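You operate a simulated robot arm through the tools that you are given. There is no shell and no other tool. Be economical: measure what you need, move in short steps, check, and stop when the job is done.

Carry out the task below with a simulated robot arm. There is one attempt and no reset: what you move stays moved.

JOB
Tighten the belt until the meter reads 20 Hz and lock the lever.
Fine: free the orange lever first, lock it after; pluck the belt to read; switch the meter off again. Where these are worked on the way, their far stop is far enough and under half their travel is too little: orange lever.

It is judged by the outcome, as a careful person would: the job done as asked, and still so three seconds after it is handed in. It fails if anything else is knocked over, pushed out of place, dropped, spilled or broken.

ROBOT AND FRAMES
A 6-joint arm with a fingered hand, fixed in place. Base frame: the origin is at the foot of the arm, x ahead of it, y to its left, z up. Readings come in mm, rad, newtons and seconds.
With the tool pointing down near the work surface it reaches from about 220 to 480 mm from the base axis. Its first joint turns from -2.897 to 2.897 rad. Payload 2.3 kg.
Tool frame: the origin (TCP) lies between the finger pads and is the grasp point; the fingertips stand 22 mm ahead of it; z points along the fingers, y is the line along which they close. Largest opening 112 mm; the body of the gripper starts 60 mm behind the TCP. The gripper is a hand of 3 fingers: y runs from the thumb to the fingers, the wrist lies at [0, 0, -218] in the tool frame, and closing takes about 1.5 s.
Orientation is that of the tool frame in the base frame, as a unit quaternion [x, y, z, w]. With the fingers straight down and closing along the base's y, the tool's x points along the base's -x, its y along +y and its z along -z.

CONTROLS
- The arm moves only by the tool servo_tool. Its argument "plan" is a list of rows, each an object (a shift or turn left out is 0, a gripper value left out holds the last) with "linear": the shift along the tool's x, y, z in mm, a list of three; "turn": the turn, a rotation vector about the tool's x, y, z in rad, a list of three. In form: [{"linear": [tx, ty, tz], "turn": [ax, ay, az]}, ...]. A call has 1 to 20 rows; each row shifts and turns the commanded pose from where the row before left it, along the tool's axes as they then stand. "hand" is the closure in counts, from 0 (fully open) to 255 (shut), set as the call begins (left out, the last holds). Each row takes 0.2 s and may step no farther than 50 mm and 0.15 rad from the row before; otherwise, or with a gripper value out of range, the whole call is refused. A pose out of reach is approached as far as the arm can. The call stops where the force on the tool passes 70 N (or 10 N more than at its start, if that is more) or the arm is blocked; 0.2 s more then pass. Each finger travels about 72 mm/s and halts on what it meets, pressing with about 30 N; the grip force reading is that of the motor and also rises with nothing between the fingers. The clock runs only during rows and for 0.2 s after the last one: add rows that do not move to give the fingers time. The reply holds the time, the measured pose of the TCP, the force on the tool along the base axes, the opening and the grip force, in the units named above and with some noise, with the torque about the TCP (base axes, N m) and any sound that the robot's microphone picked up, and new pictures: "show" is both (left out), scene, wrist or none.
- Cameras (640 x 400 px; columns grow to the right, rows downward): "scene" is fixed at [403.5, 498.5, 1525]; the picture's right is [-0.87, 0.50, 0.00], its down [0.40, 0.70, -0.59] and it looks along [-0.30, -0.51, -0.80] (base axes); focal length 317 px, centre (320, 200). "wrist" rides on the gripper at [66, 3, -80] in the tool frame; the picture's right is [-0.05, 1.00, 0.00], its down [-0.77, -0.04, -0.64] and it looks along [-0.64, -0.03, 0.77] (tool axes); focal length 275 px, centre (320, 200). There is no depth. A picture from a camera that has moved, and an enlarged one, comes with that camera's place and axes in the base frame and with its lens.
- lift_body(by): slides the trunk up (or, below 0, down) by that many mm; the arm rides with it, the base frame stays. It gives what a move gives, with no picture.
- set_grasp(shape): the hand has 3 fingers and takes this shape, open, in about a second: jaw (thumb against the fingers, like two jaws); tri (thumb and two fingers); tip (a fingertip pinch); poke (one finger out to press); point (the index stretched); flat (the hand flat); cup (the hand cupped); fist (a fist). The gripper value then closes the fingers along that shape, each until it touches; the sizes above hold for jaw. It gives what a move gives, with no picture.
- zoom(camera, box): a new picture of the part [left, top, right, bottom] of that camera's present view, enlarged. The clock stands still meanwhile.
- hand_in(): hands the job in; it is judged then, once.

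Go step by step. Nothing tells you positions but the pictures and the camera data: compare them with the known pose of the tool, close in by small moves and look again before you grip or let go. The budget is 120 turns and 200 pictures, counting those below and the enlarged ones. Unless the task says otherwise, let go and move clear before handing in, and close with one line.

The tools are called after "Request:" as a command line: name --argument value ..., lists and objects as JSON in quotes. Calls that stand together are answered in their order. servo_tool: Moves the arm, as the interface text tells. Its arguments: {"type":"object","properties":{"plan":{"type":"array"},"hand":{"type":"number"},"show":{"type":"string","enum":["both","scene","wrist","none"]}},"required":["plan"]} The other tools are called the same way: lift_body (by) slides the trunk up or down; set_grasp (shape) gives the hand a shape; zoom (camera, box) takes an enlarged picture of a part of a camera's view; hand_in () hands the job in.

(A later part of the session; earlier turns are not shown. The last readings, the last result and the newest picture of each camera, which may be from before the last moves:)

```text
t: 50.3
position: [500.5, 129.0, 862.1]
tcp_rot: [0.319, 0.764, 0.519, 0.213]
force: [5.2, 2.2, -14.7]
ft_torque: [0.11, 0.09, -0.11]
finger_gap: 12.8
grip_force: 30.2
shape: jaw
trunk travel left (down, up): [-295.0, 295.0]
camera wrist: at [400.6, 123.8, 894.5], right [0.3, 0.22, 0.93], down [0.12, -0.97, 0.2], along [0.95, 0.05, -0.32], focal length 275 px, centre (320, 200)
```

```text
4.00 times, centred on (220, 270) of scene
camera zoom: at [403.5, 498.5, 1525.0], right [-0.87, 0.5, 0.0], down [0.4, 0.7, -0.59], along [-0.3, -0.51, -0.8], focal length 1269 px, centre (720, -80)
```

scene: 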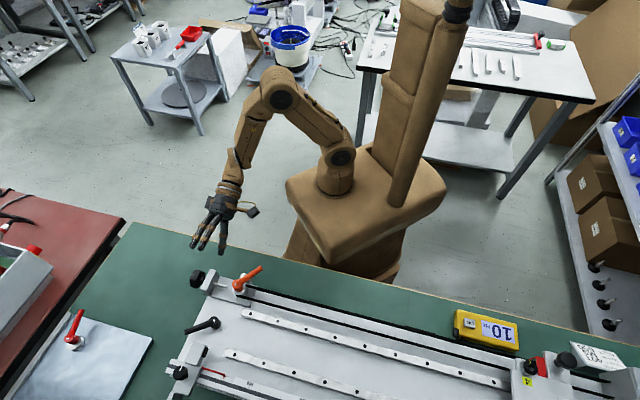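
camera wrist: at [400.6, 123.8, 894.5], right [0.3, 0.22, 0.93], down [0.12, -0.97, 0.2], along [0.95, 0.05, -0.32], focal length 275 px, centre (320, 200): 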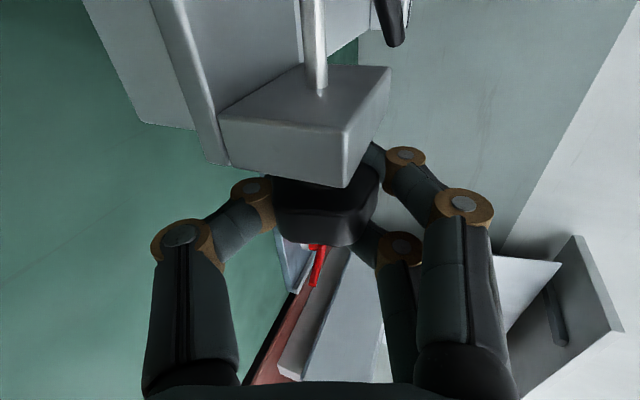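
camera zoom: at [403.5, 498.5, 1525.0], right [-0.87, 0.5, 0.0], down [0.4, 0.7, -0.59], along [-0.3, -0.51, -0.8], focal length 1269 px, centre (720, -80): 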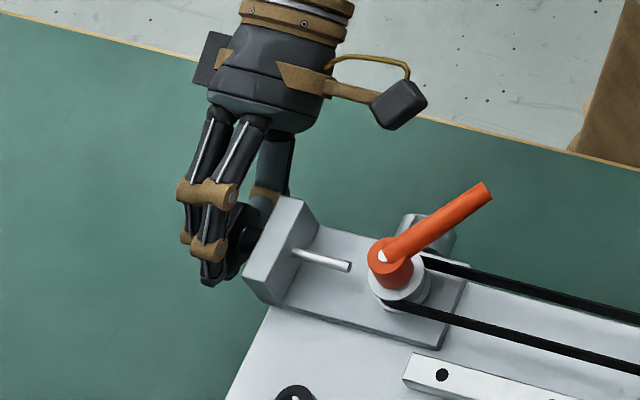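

Gripped. Rotate clockwise (viewed from outside) about the knob axis.

Request:
servo_tool --plan '[{"turn": [0.1, 0, 0]}, {"turn": [0.1, 0, 0]}, {"turn": [0.1, 0, 0]}, {"turn": [0.1, 0, 0]}, {"linear": [0, 0, 0]}]' --show "wrist"

Request:
zoom --camera "scene" --box '[160, 220, 280, 320]'

```text
t: 51.5
position: [500.6, 128.8, 861.8]
tcp_rot: [0.355, 0.852, 0.356, 0.145]
force: [-3.0, -4.5, -27.3]
ft_torque: [0.13, -0.03, -0.11]
finger_gap: 11.2
grip_force: 30.0
shape: jaw
trunk travel left (down, up): [-295.0, 295.0]
camera wrist: at [414.8, 137.2, 921.5], right [0.53, 0.46, 0.71], down [0.21, -0.89, 0.42], along [0.82, -0.07, -0.57], focal length 275 px, centre (320, 200)
```

wrist: 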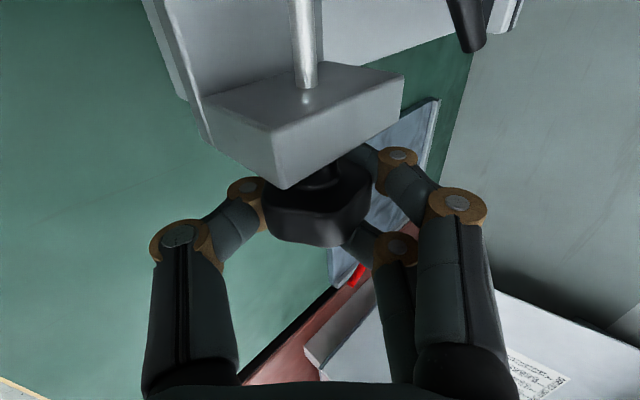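

```text
4.00 times, centred on (220, 270) of scene
camera zoom: at [403.5, 498.5, 1525.0], right [-0.87, 0.5, 0.0], down [0.4, 0.7, -0.59], along [-0.3, -0.51, -0.8], focal length 1269 px, centre (720, -80)
```

zoom: 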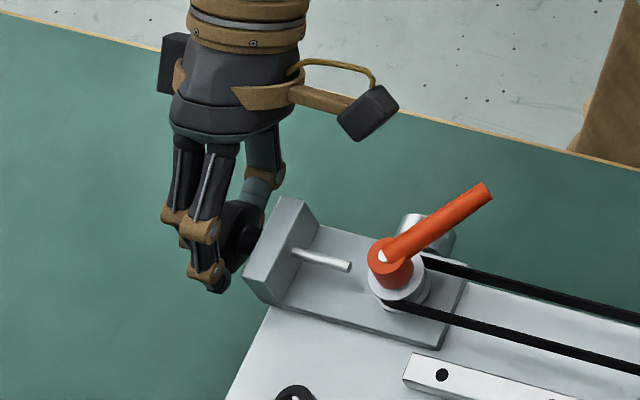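

Request:
servo_tool --plan '[{"linear": [0, -1.4, 1.4], "turn": [0.1, 0, 0]}, {"linear": [0, -0.6, 0.8], "turn": [0.1, 0, 0]}, {"turn": [0.1, 0, 0]}, {"turn": [0.1, 0, 0]}, {"linear": [0, 0, 0]}]' --show "wrist"

Request:
zoom --camera "scene" --box '[180, 255, 260, 310]'

```text
t: 52.7
position: [500.8, 128.1, 860.0]
tcp_rot: [0.377, 0.905, 0.181, 0.072]
force: [-5.3, -8.0, -19.7]
ft_torque: [0.04, -0.08, -0.16]
finger_gap: 10.7
grip_force: 29.9
shape: jaw
trunk travel left (down, up): [-295.0, 295.0]
camera wrist: at [433.6, 155.4, 936.4], right [0.69, 0.62, 0.38], down [0.35, -0.74, 0.57], along [0.63, -0.26, -0.73], focal length 275 px, centre (320, 200)
```

wrist: 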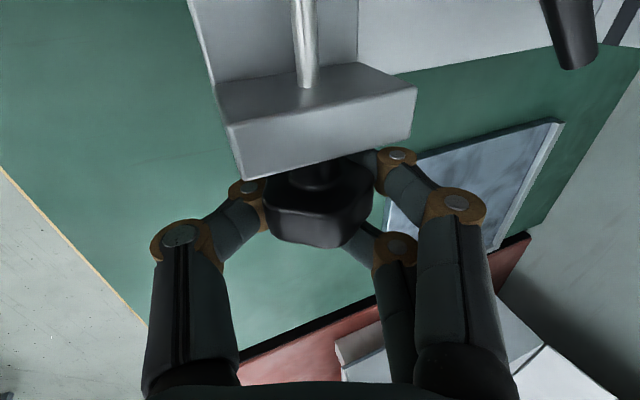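

```text
7.27 times, centred on (220, 282) of scene
camera zoom: at [403.5, 498.5, 1525.0], right [-0.87, 0.5, 0.0], down [0.4, 0.7, -0.59], along [-0.3, -0.51, -0.8], focal length 2307 px, centre (1047, -400)
```

zoom: 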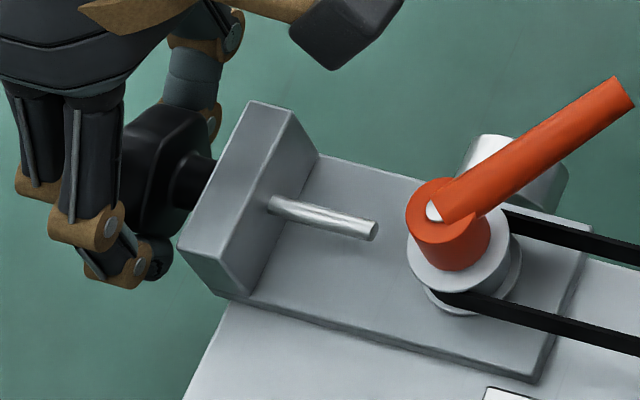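

Knob turns with the hand at low torque. Open, swing back, and repeat a stroke.

Request:
servo_tool --plan '[{}, {}, {}, {}, {"turn": [-0.15, 0, 0]}, {"turn": [-0.15, 0, 0]}, {"turn": [-0.15, 0, 0]}, {"turn": [-0.15, 0, 0]}, {"turn": [-0.15, 0, 0]}, {"turn": [-0.1, 0, 0]}, {}]' --hand 100 --show "wrist"

```text
t: 55.1
position: [500.5, 129.0, 860.7]
tcp_rot: [0.314, 0.749, 0.54, 0.222]
force: [-0.3, -0.9, 0.6]
ft_torque: [-0.04, 0.03, 0.02]
finger_gap: 67.8
grip_force: 0.1
shape: jaw
trunk travel left (down, up): [-295.0, 295.0]
camera wrist: at [399.2, 123.9, 889.3], right [0.26, 0.19, 0.95], down [0.11, -0.98, 0.17], along [0.96, 0.06, -0.28], focal length 275 px, centre (320, 200)
```

wrist: 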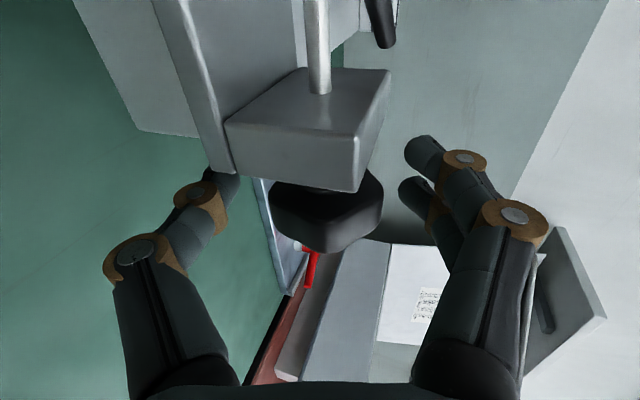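

Request:
servo_tool --plan '[{}, {}, {}, {}, {}, {"turn": [0.1, 0, 0]}, {"turn": [0.1, 0, 0]}, {"turn": [0.1, 0, 0]}, {"turn": [0.1, 0, 0]}, {"turn": [0.1, 0, 0]}, {"turn": [0.1, 0, 0]}, {"turn": [0.1, 0, 0]}, {"turn": [0.1, 0, 0]}, {"turn": [0.1, 0, 0]}, {}]' --hand 255 --show "wrist"

```text
t: 58.3
position: [501.1, 128.8, 860.2]
tcp_rot: [0.379, 0.91, 0.157, 0.061]
force: [-12.3, -12.4, -37.6]
ft_torque: [0.11, -0.21, -0.17]
finger_gap: 7.3
grip_force: 30.1
shape: jaw
trunk travel left (down, up): [-295.0, 295.0]
camera wrist: at [437.1, 158.7, 936.6], right [0.7, 0.63, 0.33], down [0.37, -0.72, 0.58], along [0.6, -0.28, -0.74], focal length 275 px, centre (320, 200)
```

wrist: 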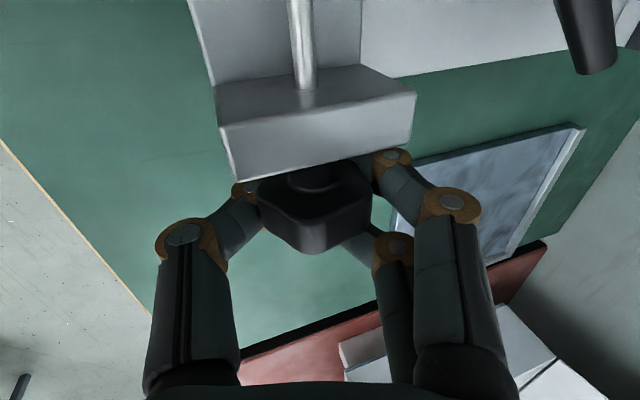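

Request:
servo_tool --plan '[{}, {}, {}, {}, {"turn": [-0.15, 0, 0]}, {"turn": [-0.15, 0, 0]}, {"turn": [-0.15, 0, 0]}, {"turn": [-0.15, 0, 0]}, {"turn": [-0.15, 0, 0]}, {"turn": [-0.13, 0, 0]}, {}]' --hand 100 --show "none"

Request:
servo_tool --plan '[{}, {}, {}, {}, {}, {"turn": [0.1, 0, 0]}, {"turn": [0.1, 0, 0]}, {"turn": [0.1, 0, 0]}, {"turn": [0.1, 0, 0]}, {"turn": [0.1, 0, 0]}, {"turn": [0.1, 0, 0]}, {"turn": [0.1, 0, 0]}, {"turn": [0.1, 0, 0]}, {"turn": [0.1, 0, 0]}, {}]' --hand 255 --show "wrist"

Request:
zoom --camera "scene" --box '[180, 255, 260, 310]'

```text
t: 60.7
position: [500.2, 129.1, 860.9]
tcp_rot: [0.315, 0.754, 0.533, 0.219]
force: [0.0, -1.0, 0.4]
ft_torque: [0.03, 0.0, -0.02]
finger_gap: 67.9
grip_force: 0.0
shape: jaw
trunk travel left (down, up): [-295.0, 295.0]
```

```text
t: 63.9
position: [499.7, 128.3, 858.4]
tcp_rot: [0.38, 0.911, 0.147, 0.057]
force: [-10.6, -14.8, -37.0]
ft_torque: [0.04, -0.2, -0.13]
finger_gap: 5.8
grip_force: 30.1
shape: jaw
trunk travel left (down, up): [-295.0, 295.0]
camera wrist: at [438.4, 159.7, 936.5], right [0.71, 0.63, 0.31], down [0.38, -0.72, 0.59], along [0.59, -0.29, -0.75], focal length 275 px, centre (320, 200)
```

wrist: 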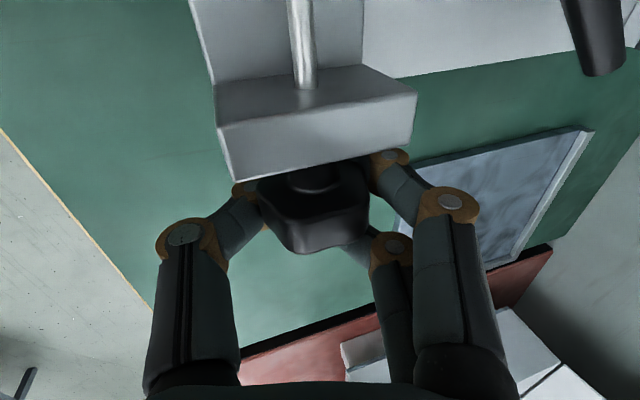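

```text
7.27 times, centred on (220, 282) of scene
camera zoom: at [403.5, 498.5, 1525.0], right [-0.87, 0.5, 0.0], down [0.4, 0.7, -0.59], along [-0.3, -0.51, -0.8], focal length 2307 px, centre (1047, -400)
```

zoom: 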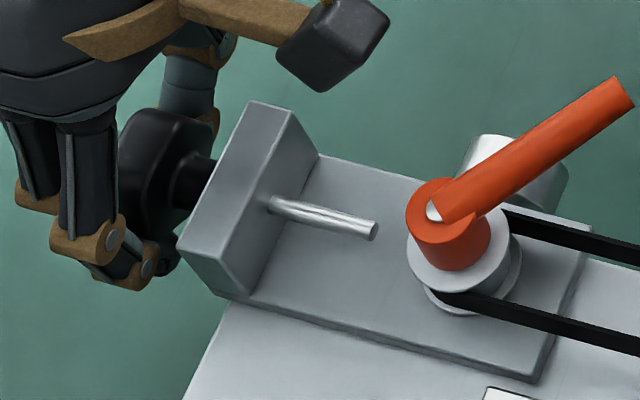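

About 2.5 rad turned so far. Release, retract and go pluck with the same hand orientation (poke shape).

Request:
servo_tool --plan '[{}, {}, {}, {}, {}, {"linear": [0, 0, -40]}, {"linear": [0, 0, -40]}, {"linear": [0, 0, -40]}, {}]' --hand 0 --show "none"

Request:
set_grasp --shape "poke"

Request:
servo_tool --plan '[{"linear": [47, 0, 0]}, {"linear": [47, 0, 0]}, {"linear": [47, 0, 0]}, {"linear": [47, 0, 0]}, {"linear": [47, 0, 0]}, {"linear": [47, 0, 0]}, {"linear": [47, 0, 0]}, {"linear": [47, 0, 0]}, {"linear": [47, 0, 0]}, {"linear": [47, 0, 0]}, {}]' --show "both"

```text
t: 65.9
position: [471.3, 103.4, 973.8]
tcp_rot: [0.378, 0.911, 0.15, 0.061]
force: [1.1, -0.5, 0.2]
ft_torque: [0.02, 0.02, -0.01]
finger_gap: 112.2
grip_force: 0.0
shape: jaw
trunk travel left (down, up): [-295.0, 295.0]
```

```text
t: 66.8
position: [472.1, 102.8, 973.7]
tcp_rot: [0.379, 0.911, 0.149, 0.06]
force: [1.0, -0.6, 0.2]
ft_torque: [0.04, 0.0, 0.01]
finger_gap: 0.0
grip_force: 0.1
shape: poke
trunk travel left (down, up): [-295.0, 295.0]
```

```text
t: 69.2
position: [131.7, 423.1, 972.1]
tcp_rot: [0.379, 0.911, 0.15, 0.059]
force: [0.0, -0.5, 0.4]
ft_torque: [0.0, 0.01, -0.02]
finger_gap: 0.0
grip_force: 0.0
shape: poke
out of reach, approached as far as the arm can: row 10
trunk travel left (down, up): [-295.0, 295.0]
camera wrist: at [68.8, 454.9, 1049.4], right [0.71, 0.63, 0.32], down [0.38, -0.72, 0.59], along [0.6, -0.29, -0.75], focal length 275 px, centre (320, 200)
```

scene: 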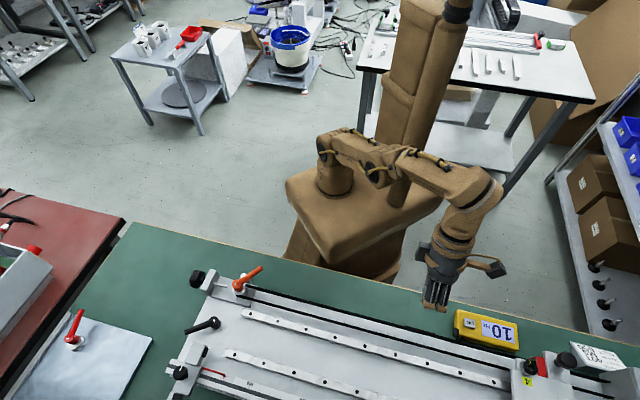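
wrist: 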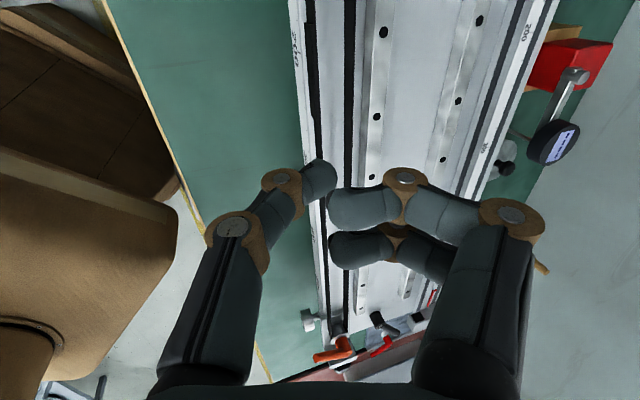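

Request:
servo_tool --plan '[{"linear": [0, -9.6, 28.3]}, {"linear": [0, -9.6, 28.3]}, {"linear": [0, -9.6, 28.3]}, {"linear": [0, 9.5, 3.2]}, {"linear": [0, 4.7, 1.6]}, {}]' --show "none"

Request:
zoom --camera "scene" --box '[380, 270, 540, 360]'

Request:
zoom --camera "wrist" --box '[240, 100, 400, 200]'

```text
t: 70.6
position: [142.1, 463.7, 891.8]
tcp_rot: [0.379, 0.911, 0.15, 0.06]
force: [0.5, 0.9, 0.0]
ft_torque: [-0.02, 0.02, 0.02]
finger_gap: 0.1
grip_force: 0.0
shape: poke
out of reach, approached as far as the arm can: row 1, 2, 3, 4
trunk travel left (down, up): [-295.0, 295.0]
```

```text
4.00 times, centred on (460, 315) of scene
camera zoom: at [403.5, 498.5, 1525.0], right [-0.87, 0.5, 0.0], down [0.4, 0.7, -0.59], along [-0.3, -0.51, -0.8], focal length 1269 px, centre (-240, -260)
```

zoom: 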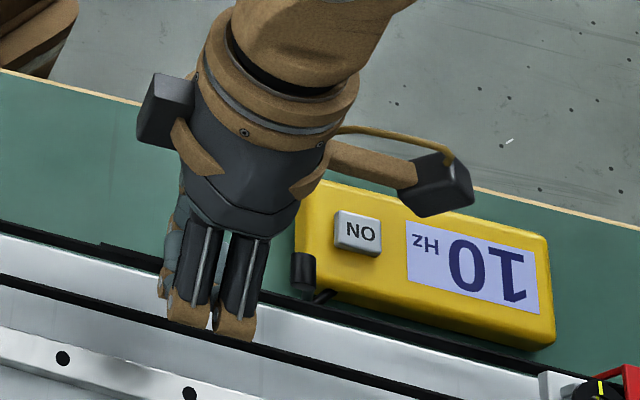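

```text
4.00 times, centred on (320, 150) of wrist
camera zoom: at [78.8, 493.9, 969.9], right [0.7, 0.63, 0.32], down [0.38, -0.72, 0.59], along [0.6, -0.29, -0.74], focal length 1101 px, centre (320, 400)
```

zoom: 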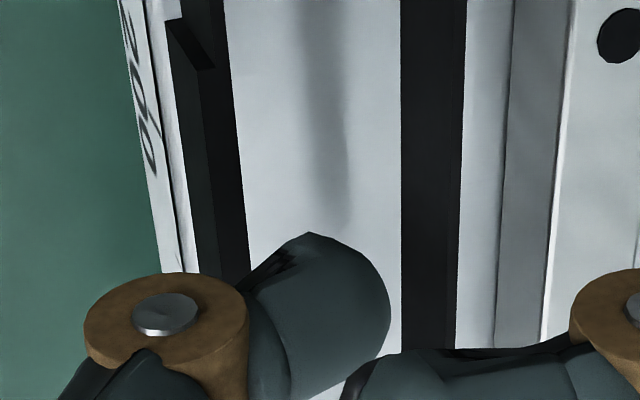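

This orientation hits a joint limit. I'll raise the trunk back and return to the earlier plucking orientation.

Request:
lift_body --by 80

Request:
servo_tool --plan '[{"linear": [-7, -27.5, -6.1]}, {"linear": [-7, -27.5, -6.1]}, {"linear": [-7, -27.5, -6.1]}, {"turn": [0.109, 0, 0]}, {"turn": [0.109, 0, 0]}, {"turn": [0.108, 0, 0]}, {"turn": [0, 0, -0.143]}, {"turn": [0, 0, -0.143]}, {"turn": [0, 0, -0.143]}, {"turn": [0, 0, -0.143]}, {"turn": [0, 0, -0.143]}, {"turn": [0, 0, -0.143]}, {"turn": [0, 0, -0.143]}, {"turn": [0, 0, -0.143]}, {"turn": [0, 0, -0.143]}, {"turn": [0, 0, -0.143]}, {"turn": [0, 0, -0.143]}, {"turn": [0, -0.12, 0]}, {"turn": [0, -0.12, 0]}, {"turn": [0, -0.11, 0]}]' --show "wrist"

```text
t: 71.8
position: [142.4, 462.8, 972.2]
tcp_rot: [0.379, 0.911, 0.15, 0.059]
force: [0.5, 0.1, -0.3]
ft_torque: [0.03, 0.01, 0.01]
finger_gap: 0.1
grip_force: 0.1
shape: poke
trunk travel left (down, up): [-375.0, 215.0]
```

```text
t: 76.0
position: [63.0, 416.0, 963.8]
tcp_rot: [-0.376, 0.91, 0.07, 0.16]
force: [0.3, 0.4, 0.0]
ft_torque: [0.04, 0.02, 0.02]
finger_gap: 0.2
grip_force: 0.1
shape: poke
out of reach, approached as far as the arm can: row 1, 2, 3, 4, 5, 6
trunk travel left (down, up): [-375.0, 215.0]
camera wrist: at [-4.3, 354.8, 1017.2], right [-0.68, 0.74, 0.02], down [0.39, 0.33, 0.86], along [0.63, 0.59, -0.51], focal length 275 px, centre (320, 200)
```

wrist: 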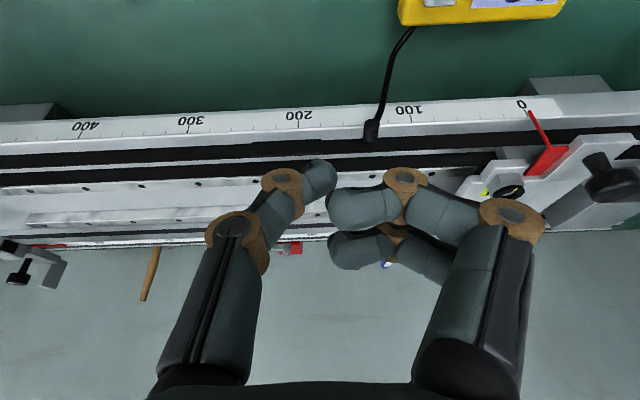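

Request:
servo_tool --plan '[{"linear": [0, -22, 0]}, {"linear": [0, -22, 0]}, {"linear": [-9.4, 0, 25]}, {"linear": [-9.4, 0, 25]}, {"linear": [-9.4, 0, 25]}, {"linear": [-9.4, 0, 25.2]}, {}, {"linear": [-7, 0, 2.5]}, {}]' --show "none"

Request:
servo_tool --plan '[{"linear": [-4.7, 0, 1.7]}, {"linear": [-2.8, 0, 1]}, {}]' --show "none"

Request:
zoom --camera "scene" --box '[380, 270, 540, 360]'

```text
t: 78.0
position: [146.9, 440.0, 881.7]
tcp_rot: [-0.376, 0.91, 0.069, 0.16]
force: [0.5, -0.7, 0.4]
ft_torque: [-0.02, -0.02, 0.03]
finger_gap: 0.0
grip_force: 0.0
shape: poke
trunk travel left (down, up): [-375.0, 215.0]
```

```text
t: 78.8
position: [151.9, 444.7, 883.4]
tcp_rot: [-0.377, 0.91, 0.069, 0.16]
force: [-1.0, -0.9, 0.9]
ft_torque: [-0.03, 0.06, 0.05]
finger_gap: 0.0
grip_force: 0.1
shape: poke
trunk travel left (down, up): [-375.0, 215.0]
```

```text
4.00 times, centred on (460, 315) of scene
camera zoom: at [403.5, 498.5, 1525.0], right [-0.87, 0.5, 0.0], down [0.4, 0.7, -0.59], along [-0.3, -0.51, -0.8], focal length 1269 px, centre (-240, -260)
```

zoom: 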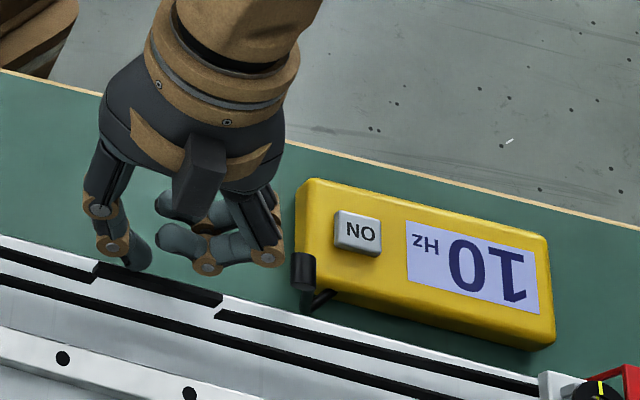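

Request:
servo_tool --plan '[{"linear": [-2.8, 0, 1]}, {}, {"linear": [-14, 0, -38]}, {}, {}]' --show "none"

Request:
zoom --camera "scene" --box '[460, 290, 540, 350]'

```text
t: 80.0
position: [154.0, 445.5, 922.4]
tcp_rot: [-0.377, 0.91, 0.069, 0.16]
force: [0.0, 0.0, 0.3]
ft_torque: [0.04, 0.0, -0.03]
finger_gap: 0.2
grip_force: 0.0
shape: poke
trunk travel left (down, up): [-375.0, 215.0]
```

```text
6.67 times, centred on (500, 320) of scene
camera zoom: at [403.5, 498.5, 1525.0], right [-0.87, 0.5, 0.0], down [0.4, 0.7, -0.59], along [-0.3, -0.51, -0.8], focal length 2115 px, centre (-880, -600)
```

zoom: 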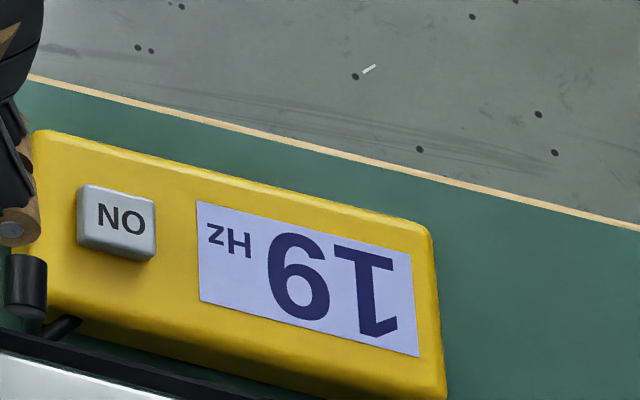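

Request:
zoom --camera "scene" --box '[484, 313, 516, 337]'

```text
16.00 times, centred on (500, 325) of scene
camera zoom: at [403.5, 498.5, 1525.0], right [-0.87, 0.5, 0.0], down [0.4, 0.7, -0.59], along [-0.3, -0.51, -0.8], focal length 5076 px, centre (-2560, -1800)
```

zoom: 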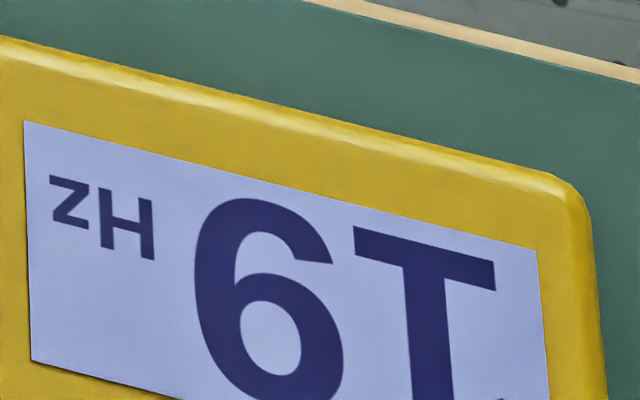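

Meter reads 19 Hz (upside-down view). About 0.33 rad more is needed; return to the knob.

Request:
servo_tool --plan '[{"linear": [-14.4, 0, -39.5]}, {"linear": [14, -42.6, -5.1]}, {"linear": [14, -42.6, -5.1]}, {"linear": [14, -42.6, -5.1]}, {"linear": [14, -42.6, -5.1]}, {"linear": [14, -42.6, -5.1]}, {"linear": [14, -42.6, -5.1]}, {"linear": [14, -42.6, -5.1]}, {"linear": [14, -42.6, -5.1]}, {"linear": [14, -42.6, -5.1]}, {"linear": [14, -42.6, -5.1]}, {"turn": [0, 0.12, 0]}, {"turn": [0, 0.12, 0]}, {"turn": [0, 0.11, 0]}, {}]' --show "none"

Request:
set_grasp --shape "jaw"

Request:
servo_tool --plan '[{"turn": [0, 0, 0.143]}, {"turn": [0, 0, 0.143]}, {"turn": [0, 0, 0.143]}, {"turn": [0, 0, 0.143]}, {"turn": [0, 0, 0.143]}, {"turn": [0, 0, 0.143]}, {"turn": [0, 0, 0.143]}, {"turn": [0, 0, 0.143]}, {"turn": [0, 0, 0.143]}, {"turn": [0, 0, 0.143]}, {"turn": [0, 0, 0.143]}, {"linear": [-5.5, 9.3, 7.5], "turn": [-0.15, 0, 0]}, {"linear": [-5.5, 8.1, 8.8], "turn": [-0.15, 0, 0]}, {"linear": [-5.5, 6.7, 9.9], "turn": [-0.15, 0, 0]}, {"linear": [-5.5, 5.1, 10.8], "turn": [-0.15, 0, 0]}, {"linear": [-5.5, 3.4, 11.4], "turn": [-0.15, 0, 0]}, {}]' --show "wrist"

```text
t: 83.2
position: [353.3, 39.8, 961.9]
tcp_rot: [-0.383, 0.924, 0.002, -0.002]
force: [0.6, 0.1, 0.0]
ft_torque: [-0.03, 0.0, 0.0]
finger_gap: 0.0
grip_force: 0.1
shape: poke
trunk travel left (down, up): [-375.0, 215.0]
```

```text
t: 84.1
position: [352.2, 39.3, 961.2]
tcp_rot: [-0.383, 0.924, 0.002, -0.002]
force: [0.2, 0.0, -0.1]
ft_torque: [0.01, 0.01, 0.03]
finger_gap: 112.0
grip_force: 0.0
shape: jaw
trunk travel left (down, up): [-375.0, 215.0]
```

```text
t: 87.7
position: [404.5, 52.1, 924.6]
tcp_rot: [0.358, 0.859, 0.338, 0.138]
force: [-1.0, 0.3, 0.1]
ft_torque: [-0.03, 0.01, 0.01]
finger_gap: 111.7
grip_force: 0.0
shape: jaw
trunk travel left (down, up): [-375.0, 215.0]
camera wrist: at [319.8, 63.0, 985.4], right [0.55, 0.48, 0.68], down [0.22, -0.87, 0.44], along [0.8, -0.09, -0.59], focal length 275 px, centre (320, 200)
```

wrist: 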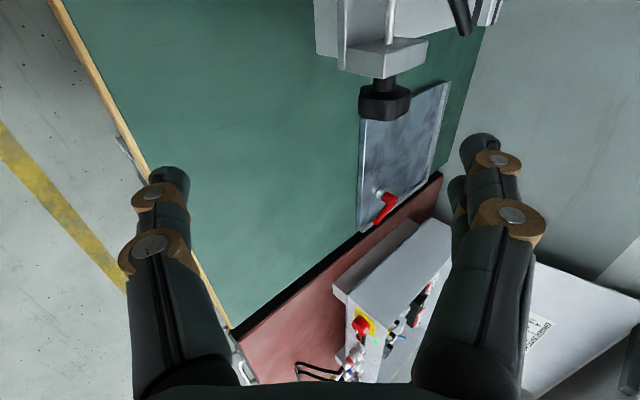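

Request:
servo_tool --plan '[{"linear": [-6.5, 22.7, 0]}, {"linear": [-6.6, 22.7, 0]}, {"linear": [0, 0, 30]}, {"linear": [0, 0, 30]}, {"linear": [0, 0, 25]}, {"linear": [0, 0, 22]}, {"linear": [0, 0, 22]}, {}]' --show "wrist"

Request:
zoom --camera "scene" --box '[160, 220, 280, 320]'

```text
t: 89.5
position: [497.9, 128.9, 860.7]
tcp_rot: [0.359, 0.859, 0.338, 0.137]
force: [0.2, -0.4, 0.0]
ft_torque: [0.02, 0.0, 0.0]
finger_gap: 112.3
grip_force: 0.0
shape: jaw
trunk travel left (down, up): [-375.0, 215.0]
camera wrist: at [413.4, 139.8, 922.6], right [0.55, 0.48, 0.68], down [0.22, -0.87, 0.44], along [0.8, -0.09, -0.59], focal length 275 px, centre (320, 200)
```

wrist: 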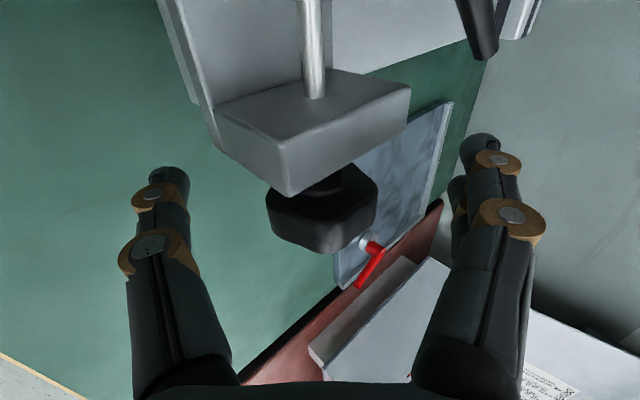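

```text
4.00 times, centred on (220, 270) of scene
camera zoom: at [403.5, 498.5, 1525.0], right [-0.87, 0.5, 0.0], down [0.4, 0.7, -0.59], along [-0.3, -0.51, -0.8], focal length 1269 px, centre (720, -80)
```

zoom: 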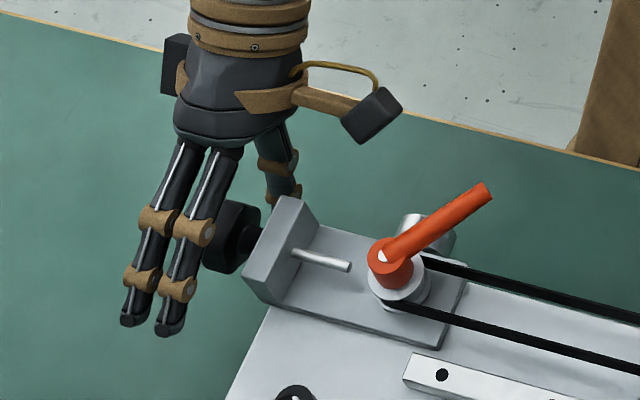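

Request:
servo_tool --plan '[{}, {}, {}, {}, {}, {}]' --hand 255 --show "none"

Request:
zoom --camera "wrist" --box '[220, 140, 420, 265]'

```text
t: 90.9
position: [499.0, 130.1, 859.6]
tcp_rot: [0.359, 0.86, 0.337, 0.136]
force: [0.8, -2.3, -17.1]
ft_torque: [0.14, 0.08, -0.16]
finger_gap: 12.9
grip_force: 29.4
shape: jaw
trunk travel left (down, up): [-375.0, 215.0]
```

```text
3.20 times, centred on (320, 202) of wrist
camera zoom: at [415.0, 139.6, 920.9], right [0.56, 0.48, 0.68], down [0.22, -0.87, 0.44], along [0.8, -0.09, -0.59], focal length 881 px, centre (320, 192)
```

zoom: 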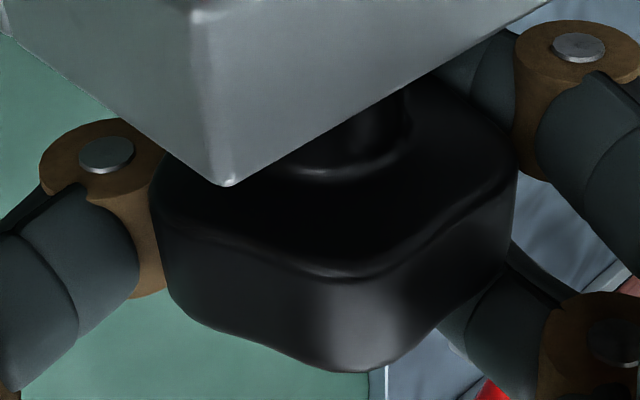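

Request:
servo_tool --plan '[{"turn": [0.085, 0, 0]}, {"turn": [0.085, 0, 0]}, {"turn": [0.085, 0, 0]}, {"turn": [0.085, 0, 0]}, {}, {}]' --show "none"

Request:
zoom --camera "wrist" --box '[220, 140, 420, 265]'

Request:
servo_tool --plan '[{}, {}, {}, {}, {}, {"linear": [0, 0, -35]}, {"linear": [0, 0, -35]}, {"linear": [0, 0, -35]}, {"linear": [0, 0, -20]}, {}]' --hand 0 --show "none"

```text
t: 92.3
position: [498.9, 130.1, 859.6]
tcp_rot: [0.376, 0.904, 0.187, 0.074]
force: [-5.7, -11.9, -23.3]
ft_torque: [0.11, -0.01, -0.16]
finger_gap: 11.9
grip_force: 29.5
shape: jaw
trunk travel left (down, up): [-375.0, 215.0]
```

```text
3.20 times, centred on (320, 202) of wrist
camera zoom: at [431.9, 155.9, 935.4], right [0.69, 0.61, 0.39], down [0.35, -0.75, 0.56], along [0.64, -0.25, -0.73], focal length 881 px, centre (320, 192)
```

zoom: 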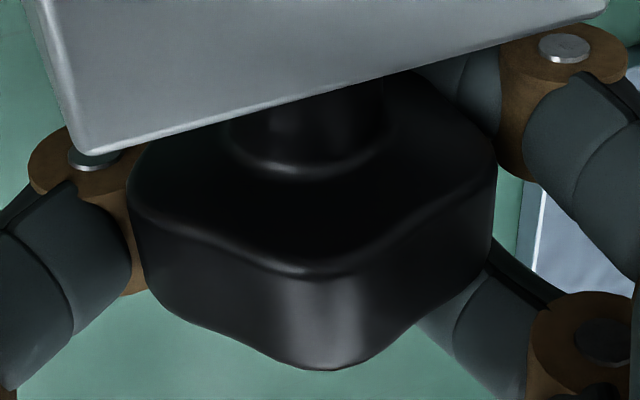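

```text
t: 94.5
position: [466.8, 94.8, 976.6]
tcp_rot: [0.376, 0.904, 0.188, 0.076]
force: [0.4, 0.4, -0.3]
ft_torque: [0.01, -0.01, 0.02]
finger_gap: 112.3
grip_force: 0.1
shape: jaw
trunk travel left (down, up): [-375.0, 215.0]
```

Now reorient and return to pluck for a check.

Request:
servo_tool --plan '[{"linear": [0, -35.4, -13.9]}, {"linear": [0, -35.4, -13.9]}, {"turn": [0.125, 0, 0]}, {"turn": [0.125, 0, 0]}, {"turn": [0.125, 0, 0]}, {"turn": [0, 0, -0.143]}, {"turn": [0, 0, -0.143]}, {"turn": [0, 0, -0.143]}, {"turn": [0, 0, -0.143]}, {"turn": [0, 0, -0.143]}, {"turn": [0, 0, -0.143]}, {"turn": [0, 0, -0.143]}, {"turn": [0, 0, -0.143]}, {"turn": [0, 0, -0.143]}, {"turn": [0, 0, -0.143]}, {"turn": [0, 0, -0.143]}, {"turn": [0, -0.12, 0]}, {"turn": [0, -0.12, 0]}, {"turn": [0, -0.11, 0]}]' --show "none"

Request:
set_grasp --shape "poke"

Request:
servo_tool --plan '[{"linear": [-5.9, 46.9, 2.1]}, {"linear": [-5.9, 46.9, 2.1]}, {"linear": [-5.9, 46.9, 2.1]}, {"linear": [-5.9, 46.9, 2.1]}, {"linear": [-5.9, 46.9, 2.1]}, {"linear": [-5.9, 46.9, 2.1]}, {"linear": [-5.9, 46.9, 2.1]}, {"linear": [-5.9, 46.9, 2.1]}, {"linear": [-5.9, 46.9, 2.1]}, {}]' --show "wrist"

```text
t: 98.5
position: [410.3, 40.1, 973.7]
tcp_rot: [-0.375, 0.907, 0.074, 0.176]
force: [-1.0, 0.8, 0.5]
ft_torque: [0.0, 0.0, -0.01]
finger_gap: 112.0
grip_force: 0.1
shape: jaw
trunk travel left (down, up): [-375.0, 215.0]
```

```text
t: 99.4
position: [411.4, 41.2, 972.9]
tcp_rot: [-0.376, 0.907, 0.074, 0.174]
force: [0.3, 0.0, -0.1]
ft_torque: [-0.02, 0.0, -0.03]
finger_gap: 0.1
grip_force: 0.0
shape: poke
trunk travel left (down, up): [-375.0, 215.0]
```

```text
t: 101.6
position: [153.7, 380.6, 978.6]
tcp_rot: [-0.374, 0.908, 0.076, 0.175]
force: [0.5, 0.3, 0.4]
ft_torque: [-0.01, 0.02, 0.01]
finger_gap: 0.1
grip_force: 0.1
shape: poke
trunk travel left (down, up): [-375.0, 215.0]
camera wrist: at [85.4, 317.8, 1027.9], right [-0.68, 0.74, 0.02], down [0.37, 0.31, 0.88], along [0.64, 0.6, -0.48], focal length 275 px, centre (320, 200)
```

wrist: 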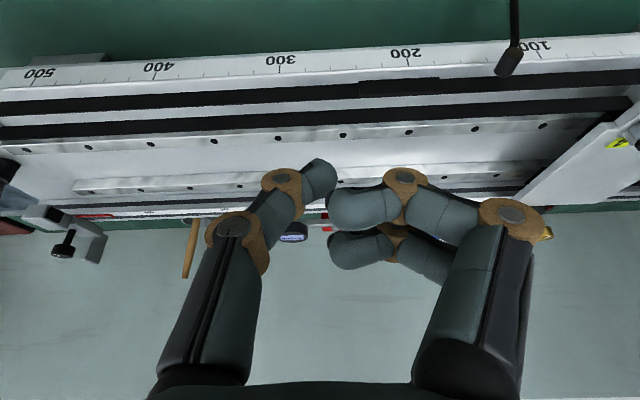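

Request:
servo_tool --plan '[{"linear": [3.5, 23.3, 0]}, {"linear": [3.6, 23.3, 0]}, {"linear": [0, 0, 25]}, {"linear": [0, 0, 25]}, {"linear": [0, 0, 25]}, {"linear": [0, 0, 25.5]}, {}, {"linear": [-6.5, 0, 2.6]}, {"linear": [-3.7, 0, 1.5]}, {}]' --show "none"

Request:
servo_tool --plan '[{"linear": [-3.7, 0, 1.5]}, {}]' --show "none"

```text
t: 103.8
position: [146.8, 441.8, 882.2]
tcp_rot: [-0.376, 0.907, 0.075, 0.175]
force: [-0.3, -1.2, 0.3]
ft_torque: [0.01, 0.03, -0.01]
finger_gap: 0.0
grip_force: 0.0
shape: poke
trunk travel left (down, up): [-375.0, 215.0]
```

```text
t: 104.4
position: [151.4, 445.0, 881.9]
tcp_rot: [-0.375, 0.907, 0.074, 0.174]
force: [-3.9, -1.6, -1.2]
ft_torque: [-0.04, 0.09, 0.01]
finger_gap: 0.1
grip_force: 0.0
shape: poke
trunk travel left (down, up): [-375.0, 215.0]
```

Request:
servo_tool --plan '[{"linear": [-2.3, 0, 0.9]}, {}, {"linear": [-15, 0, -37]}, {}, {}]' --show "none"

Request:
zoom --camera "scene" --box '[460, 290, 540, 350]'

```text
t: 105.6
position: [154.2, 448.3, 922.0]
tcp_rot: [-0.376, 0.907, 0.075, 0.175]
force: [-0.3, -0.1, 1.2]
ft_torque: [-0.03, 0.01, -0.02]
finger_gap: 0.0
grip_force: 0.0
shape: poke
trunk travel left (down, up): [-375.0, 215.0]
```

```text
6.67 times, centred on (500, 320) of scene
camera zoom: at [403.5, 498.5, 1525.0], right [-0.87, 0.5, 0.0], down [0.4, 0.7, -0.59], along [-0.3, -0.51, -0.8], focal length 2115 px, centre (-880, -600)
```

zoom: 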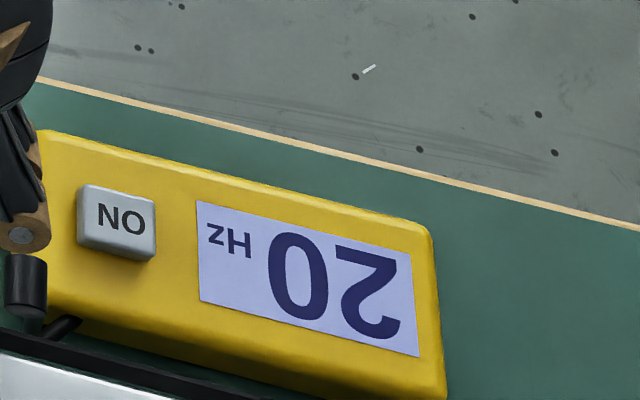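

20 Hz reached. Now return to the lever to lock it, pushing from its +y side counter-clockwise.

Request:
servo_tool --plan '[{"linear": [-16.9, 0, -41.7]}, {"linear": [0.4, -35.1, 0], "turn": [0.049, 0, 0.1214]}, {"linear": [-3.9, -34.8, 1.6], "turn": [0.049, 0, 0.1214]}, {"linear": [-8.1, -34, 3.3], "turn": [0.049, 0, 0.1214]}, {"linear": [-12, -32.6, 4.9], "turn": [0.049, 0, 0.1214]}, {"linear": [-15.9, -30.5, 6.4], "turn": [0.049, 0, 0.1214]}, {"linear": [-19.5, -28.1, 7.9], "turn": [0.049, 0, 0.1214]}, {"linear": [-22.7, -25.1, 9.2]}, {"linear": [-22.7, -25.1, 9.2]}, {"linear": [-22.7, -25.1, 9.2]}, {}]' --show "none"

Request:
zoom --camera "wrist" --box '[200, 60, 440, 210]'

```text
t: 108.0
position: [370.9, 221.7, 962.9]
tcp_rot: [0.001, 0.982, 0.002, 0.189]
force: [-1.1, 0.7, -0.1]
ft_torque: [0.0, 0.02, 0.0]
finger_gap: 0.1
grip_force: 0.1
shape: poke
trunk travel left (down, up): [-375.0, 215.0]
```

```text
2.67 times, centred on (320, 135) of wrist
camera zoom: at [279.3, 225.2, 1012.4], right [0.04, 1.0, 0.02], down [0.48, -0.04, 0.88], along [0.88, -0.03, -0.48], focal length 734 px, centre (320, 373)
```

zoom: 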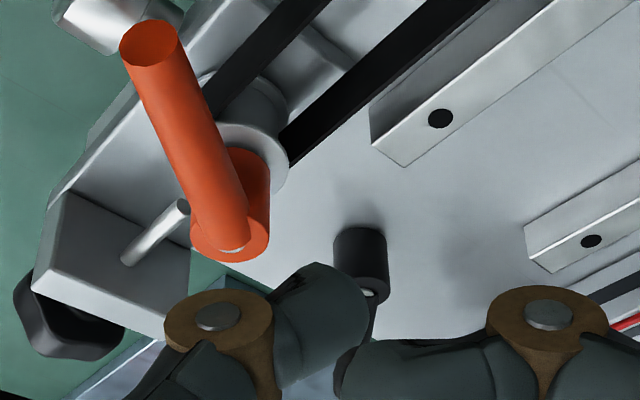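

Request:
servo_tool --plan '[{"linear": [0, 26, 0]}, {"linear": [7.5, 0, 18.3]}, {"linear": [7.5, 0, 18.3]}, {"linear": [7.1, 0, 18.3]}, {}]' --show "none"

Request:
servo_tool --plan '[{"linear": [0, -8, 0]}, {"linear": [0, -6, 0]}, {"linear": [0, -6, 0]}, {}]' --show "none"

Request:
zoom --camera "wrist" --box '[160, 60, 480, 260]'

Request:
zoom --camera "scene" --box '[170, 220, 290, 300]'

```text
t: 109.2
position: [370.6, 249.3, 905.2]
tcp_rot: [0.001, 0.982, 0.002, 0.189]
force: [0.1, 0.5, -0.6]
ft_torque: [0.0, 0.03, -0.01]
finger_gap: 0.1
grip_force: 0.0
shape: poke
trunk travel left (down, up): [-375.0, 215.0]
```

```text
t: 110.2
position: [372.5, 226.6, 907.0]
tcp_rot: [0.0, 0.982, 0.002, 0.19]
force: [0.0, 0.5, 0.5]
ft_torque: [-0.04, -0.03, 0.01]
finger_gap: 0.0
grip_force: 0.0
shape: poke
trunk travel left (down, up): [-375.0, 215.0]
```

```text
2.00 times, centred on (320, 160) of wrist
camera zoom: at [281.2, 230.2, 956.4], right [0.04, 1.0, 0.02], down [0.48, -0.04, 0.88], along [0.88, -0.03, -0.48], focal length 551 px, centre (320, 280)
```

zoom: 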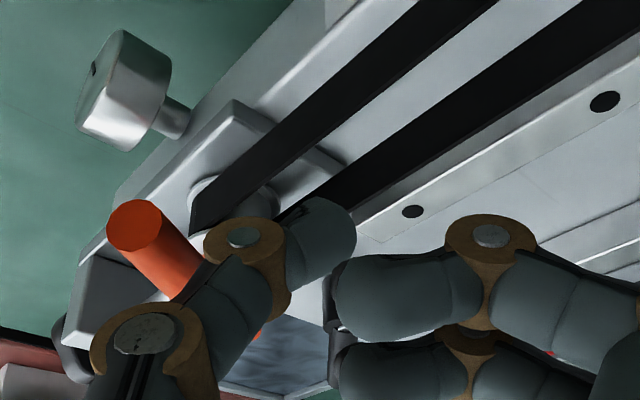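

```text
5.00 times, centred on (230, 260) of scene
camera zoom: at [403.5, 498.5, 1525.0], right [-0.87, 0.5, 0.0], down [0.4, 0.7, -0.59], along [-0.3, -0.51, -0.8], focal length 1586 px, centre (770, -100)
```

zoom: 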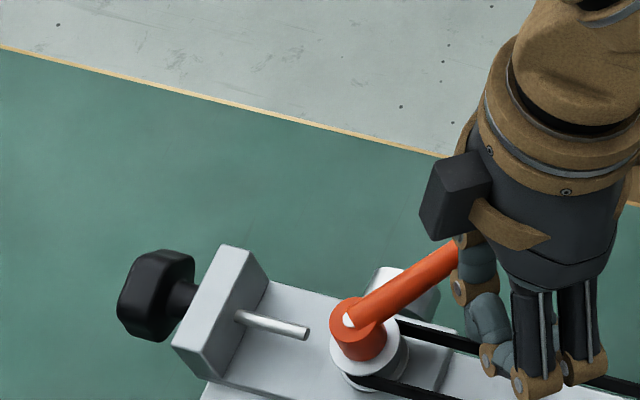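

Request:
servo_tool --plan '[{"linear": [0, -7, 0]}, {"linear": [0, -7, 0]}, {"linear": [0, -7, 0]}, {"linear": [0, -7, 0]}, {}]' --show "none"

Request:
zoom --camera "wrist" --box '[160, 60, 480, 260]'

Request:
zoom --camera "scene" --box '[170, 220, 290, 300]'

```text
t: 111.4
position: [373.5, 199.0, 906.2]
tcp_rot: [0.0, 0.982, 0.002, 0.189]
force: [0.2, 0.1, 0.4]
ft_torque: [-0.01, -0.03, -0.02]
finger_gap: 0.2
grip_force: 0.1
shape: poke
trunk travel left (down, up): [-375.0, 215.0]
```

```text
2.00 times, centred on (320, 160) of wrist
camera zoom: at [281.0, 202.2, 956.4], right [0.04, 1.0, 0.02], down [0.48, -0.04, 0.88], along [0.88, -0.03, -0.48], focal length 551 px, centre (320, 280)
```

zoom: 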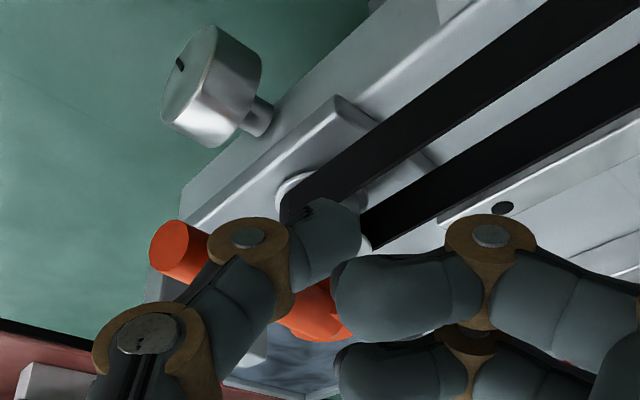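

```text
5.00 times, centred on (230, 260) of scene
camera zoom: at [403.5, 498.5, 1525.0], right [-0.87, 0.5, 0.0], down [0.4, 0.7, -0.59], along [-0.3, -0.51, -0.8], focal length 1586 px, centre (770, -100)
```

zoom: 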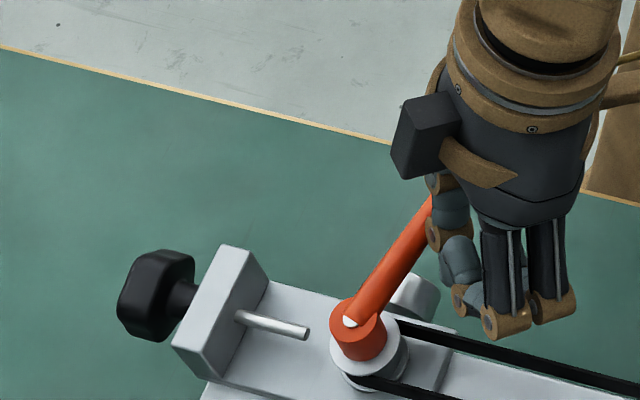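

Request:
servo_tool --plan '[{"linear": [-3.7, -9.5, 1.5]}, {"linear": [-3.7, -9.5, 1.5]}, {"linear": [-5.6, -8, 2.2]}, {"linear": [-5.6, -8, 2.2]}, {}]' --show "none"

Request:
zoom --camera "scene" --box '[170, 220, 290, 300]'

```text
t: 112.6
position: [395.1, 164.1, 905.5]
tcp_rot: [0.001, 0.982, 0.001, 0.189]
force: [0.1, -0.8, 0.6]
ft_torque: [0.0, 0.0, 0.03]
finger_gap: 0.0
grip_force: 0.1
shape: poke
trunk travel left (down, up): [-375.0, 215.0]
```

```text
5.00 times, centred on (230, 260) of scene
camera zoom: at [403.5, 498.5, 1525.0], right [-0.87, 0.5, 0.0], down [0.4, 0.7, -0.59], along [-0.3, -0.51, -0.8], focal length 1586 px, centre (770, -100)
```

zoom: 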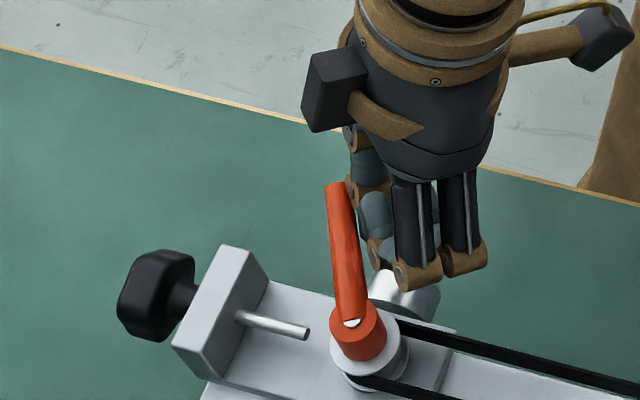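

Nearly at the locked position (original tip at scene (312,190)). Push to the stop.

Request:
servo_tool --plan '[{"linear": [-4.6, -6, 1.9]}, {"linear": [-3.7, -5, 1.5]}, {"linear": [-3.7, -3, 1.5]}, {"linear": [-1.9, 0, 0.8]}, {}]' --show "none"

Request:
zoom --camera "scene" --box '[170, 220, 290, 300]'

```text
t: 113.8
position: [404.8, 150.4, 907.0]
tcp_rot: [0.0, 0.982, 0.001, 0.19]
force: [-19.2, 4.5, -7.4]
ft_torque: [0.03, 0.32, 0.11]
finger_gap: 0.0
grip_force: 0.1
shape: poke
trunk travel left (down, up): [-375.0, 215.0]
```

```text
5.00 times, centred on (230, 260) of scene
camera zoom: at [403.5, 498.5, 1525.0], right [-0.87, 0.5, 0.0], down [0.4, 0.7, -0.59], along [-0.3, -0.51, -0.8], focal length 1586 px, centre (770, -100)
```

zoom: 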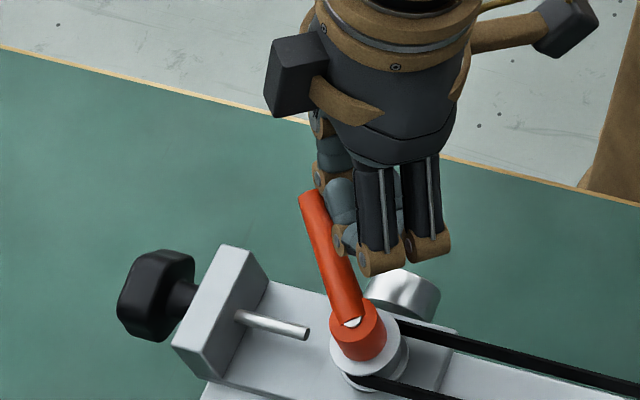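

Request:
servo_tool --plan '[{"linear": [-1.9, 0, 0.8]}, {}, {"linear": [18.5, 0, -7.5]}, {"linear": [-11.2, 0, -27.8]}, {"linear": [-11.2, 0, -27.8]}, {"linear": [26.8, 29.6, -10.8], "turn": [-0.049, 0, -0.1214]}, {"linear": [23, 33.1, -9.3], "turn": [-0.049, 0, -0.1214]}, {"linear": [18.8, 36.1, -7.6], "turn": [-0.049, 0, -0.1214]}, {"linear": [14.3, 38.4, -5.8], "turn": [-0.049, 0, -0.1214]}, {"linear": [9.5, 40.1, -3.8], "turn": [-0.049, 0, -0.1214]}, {"linear": [4.5, 41.1, -1.8], "turn": [-0.049, 0, -0.1214]}, {"linear": [-0.5, 41.4, 0.2]}, {"linear": [-0.5, 41.4, 0.2]}, {"linear": [-0.5, 41.4, 0.2]}, {}]' --show "none"

Request:
zoom --camera "scene" --box '[170, 220, 290, 300]'

```text
t: 117.0
position: [131.6, 422.5, 967.1]
tcp_rot: [-0.376, 0.907, 0.076, 0.174]
force: [1.1, -0.2, -0.2]
ft_torque: [0.01, 0.0, 0.03]
finger_gap: 0.1
grip_force: 0.1
shape: poke
trunk travel left (down, up): [-375.0, 215.0]
```

```text
5.00 times, centred on (230, 260) of scene
camera zoom: at [403.5, 498.5, 1525.0], right [-0.87, 0.5, 0.0], down [0.4, 0.7, -0.59], along [-0.3, -0.51, -0.8], focal length 1586 px, centre (770, -100)
```

zoom: 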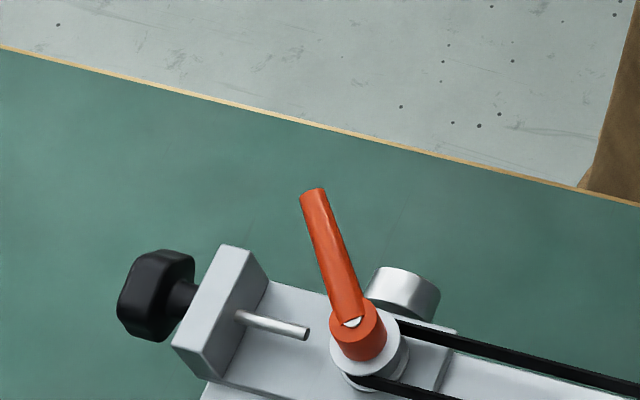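

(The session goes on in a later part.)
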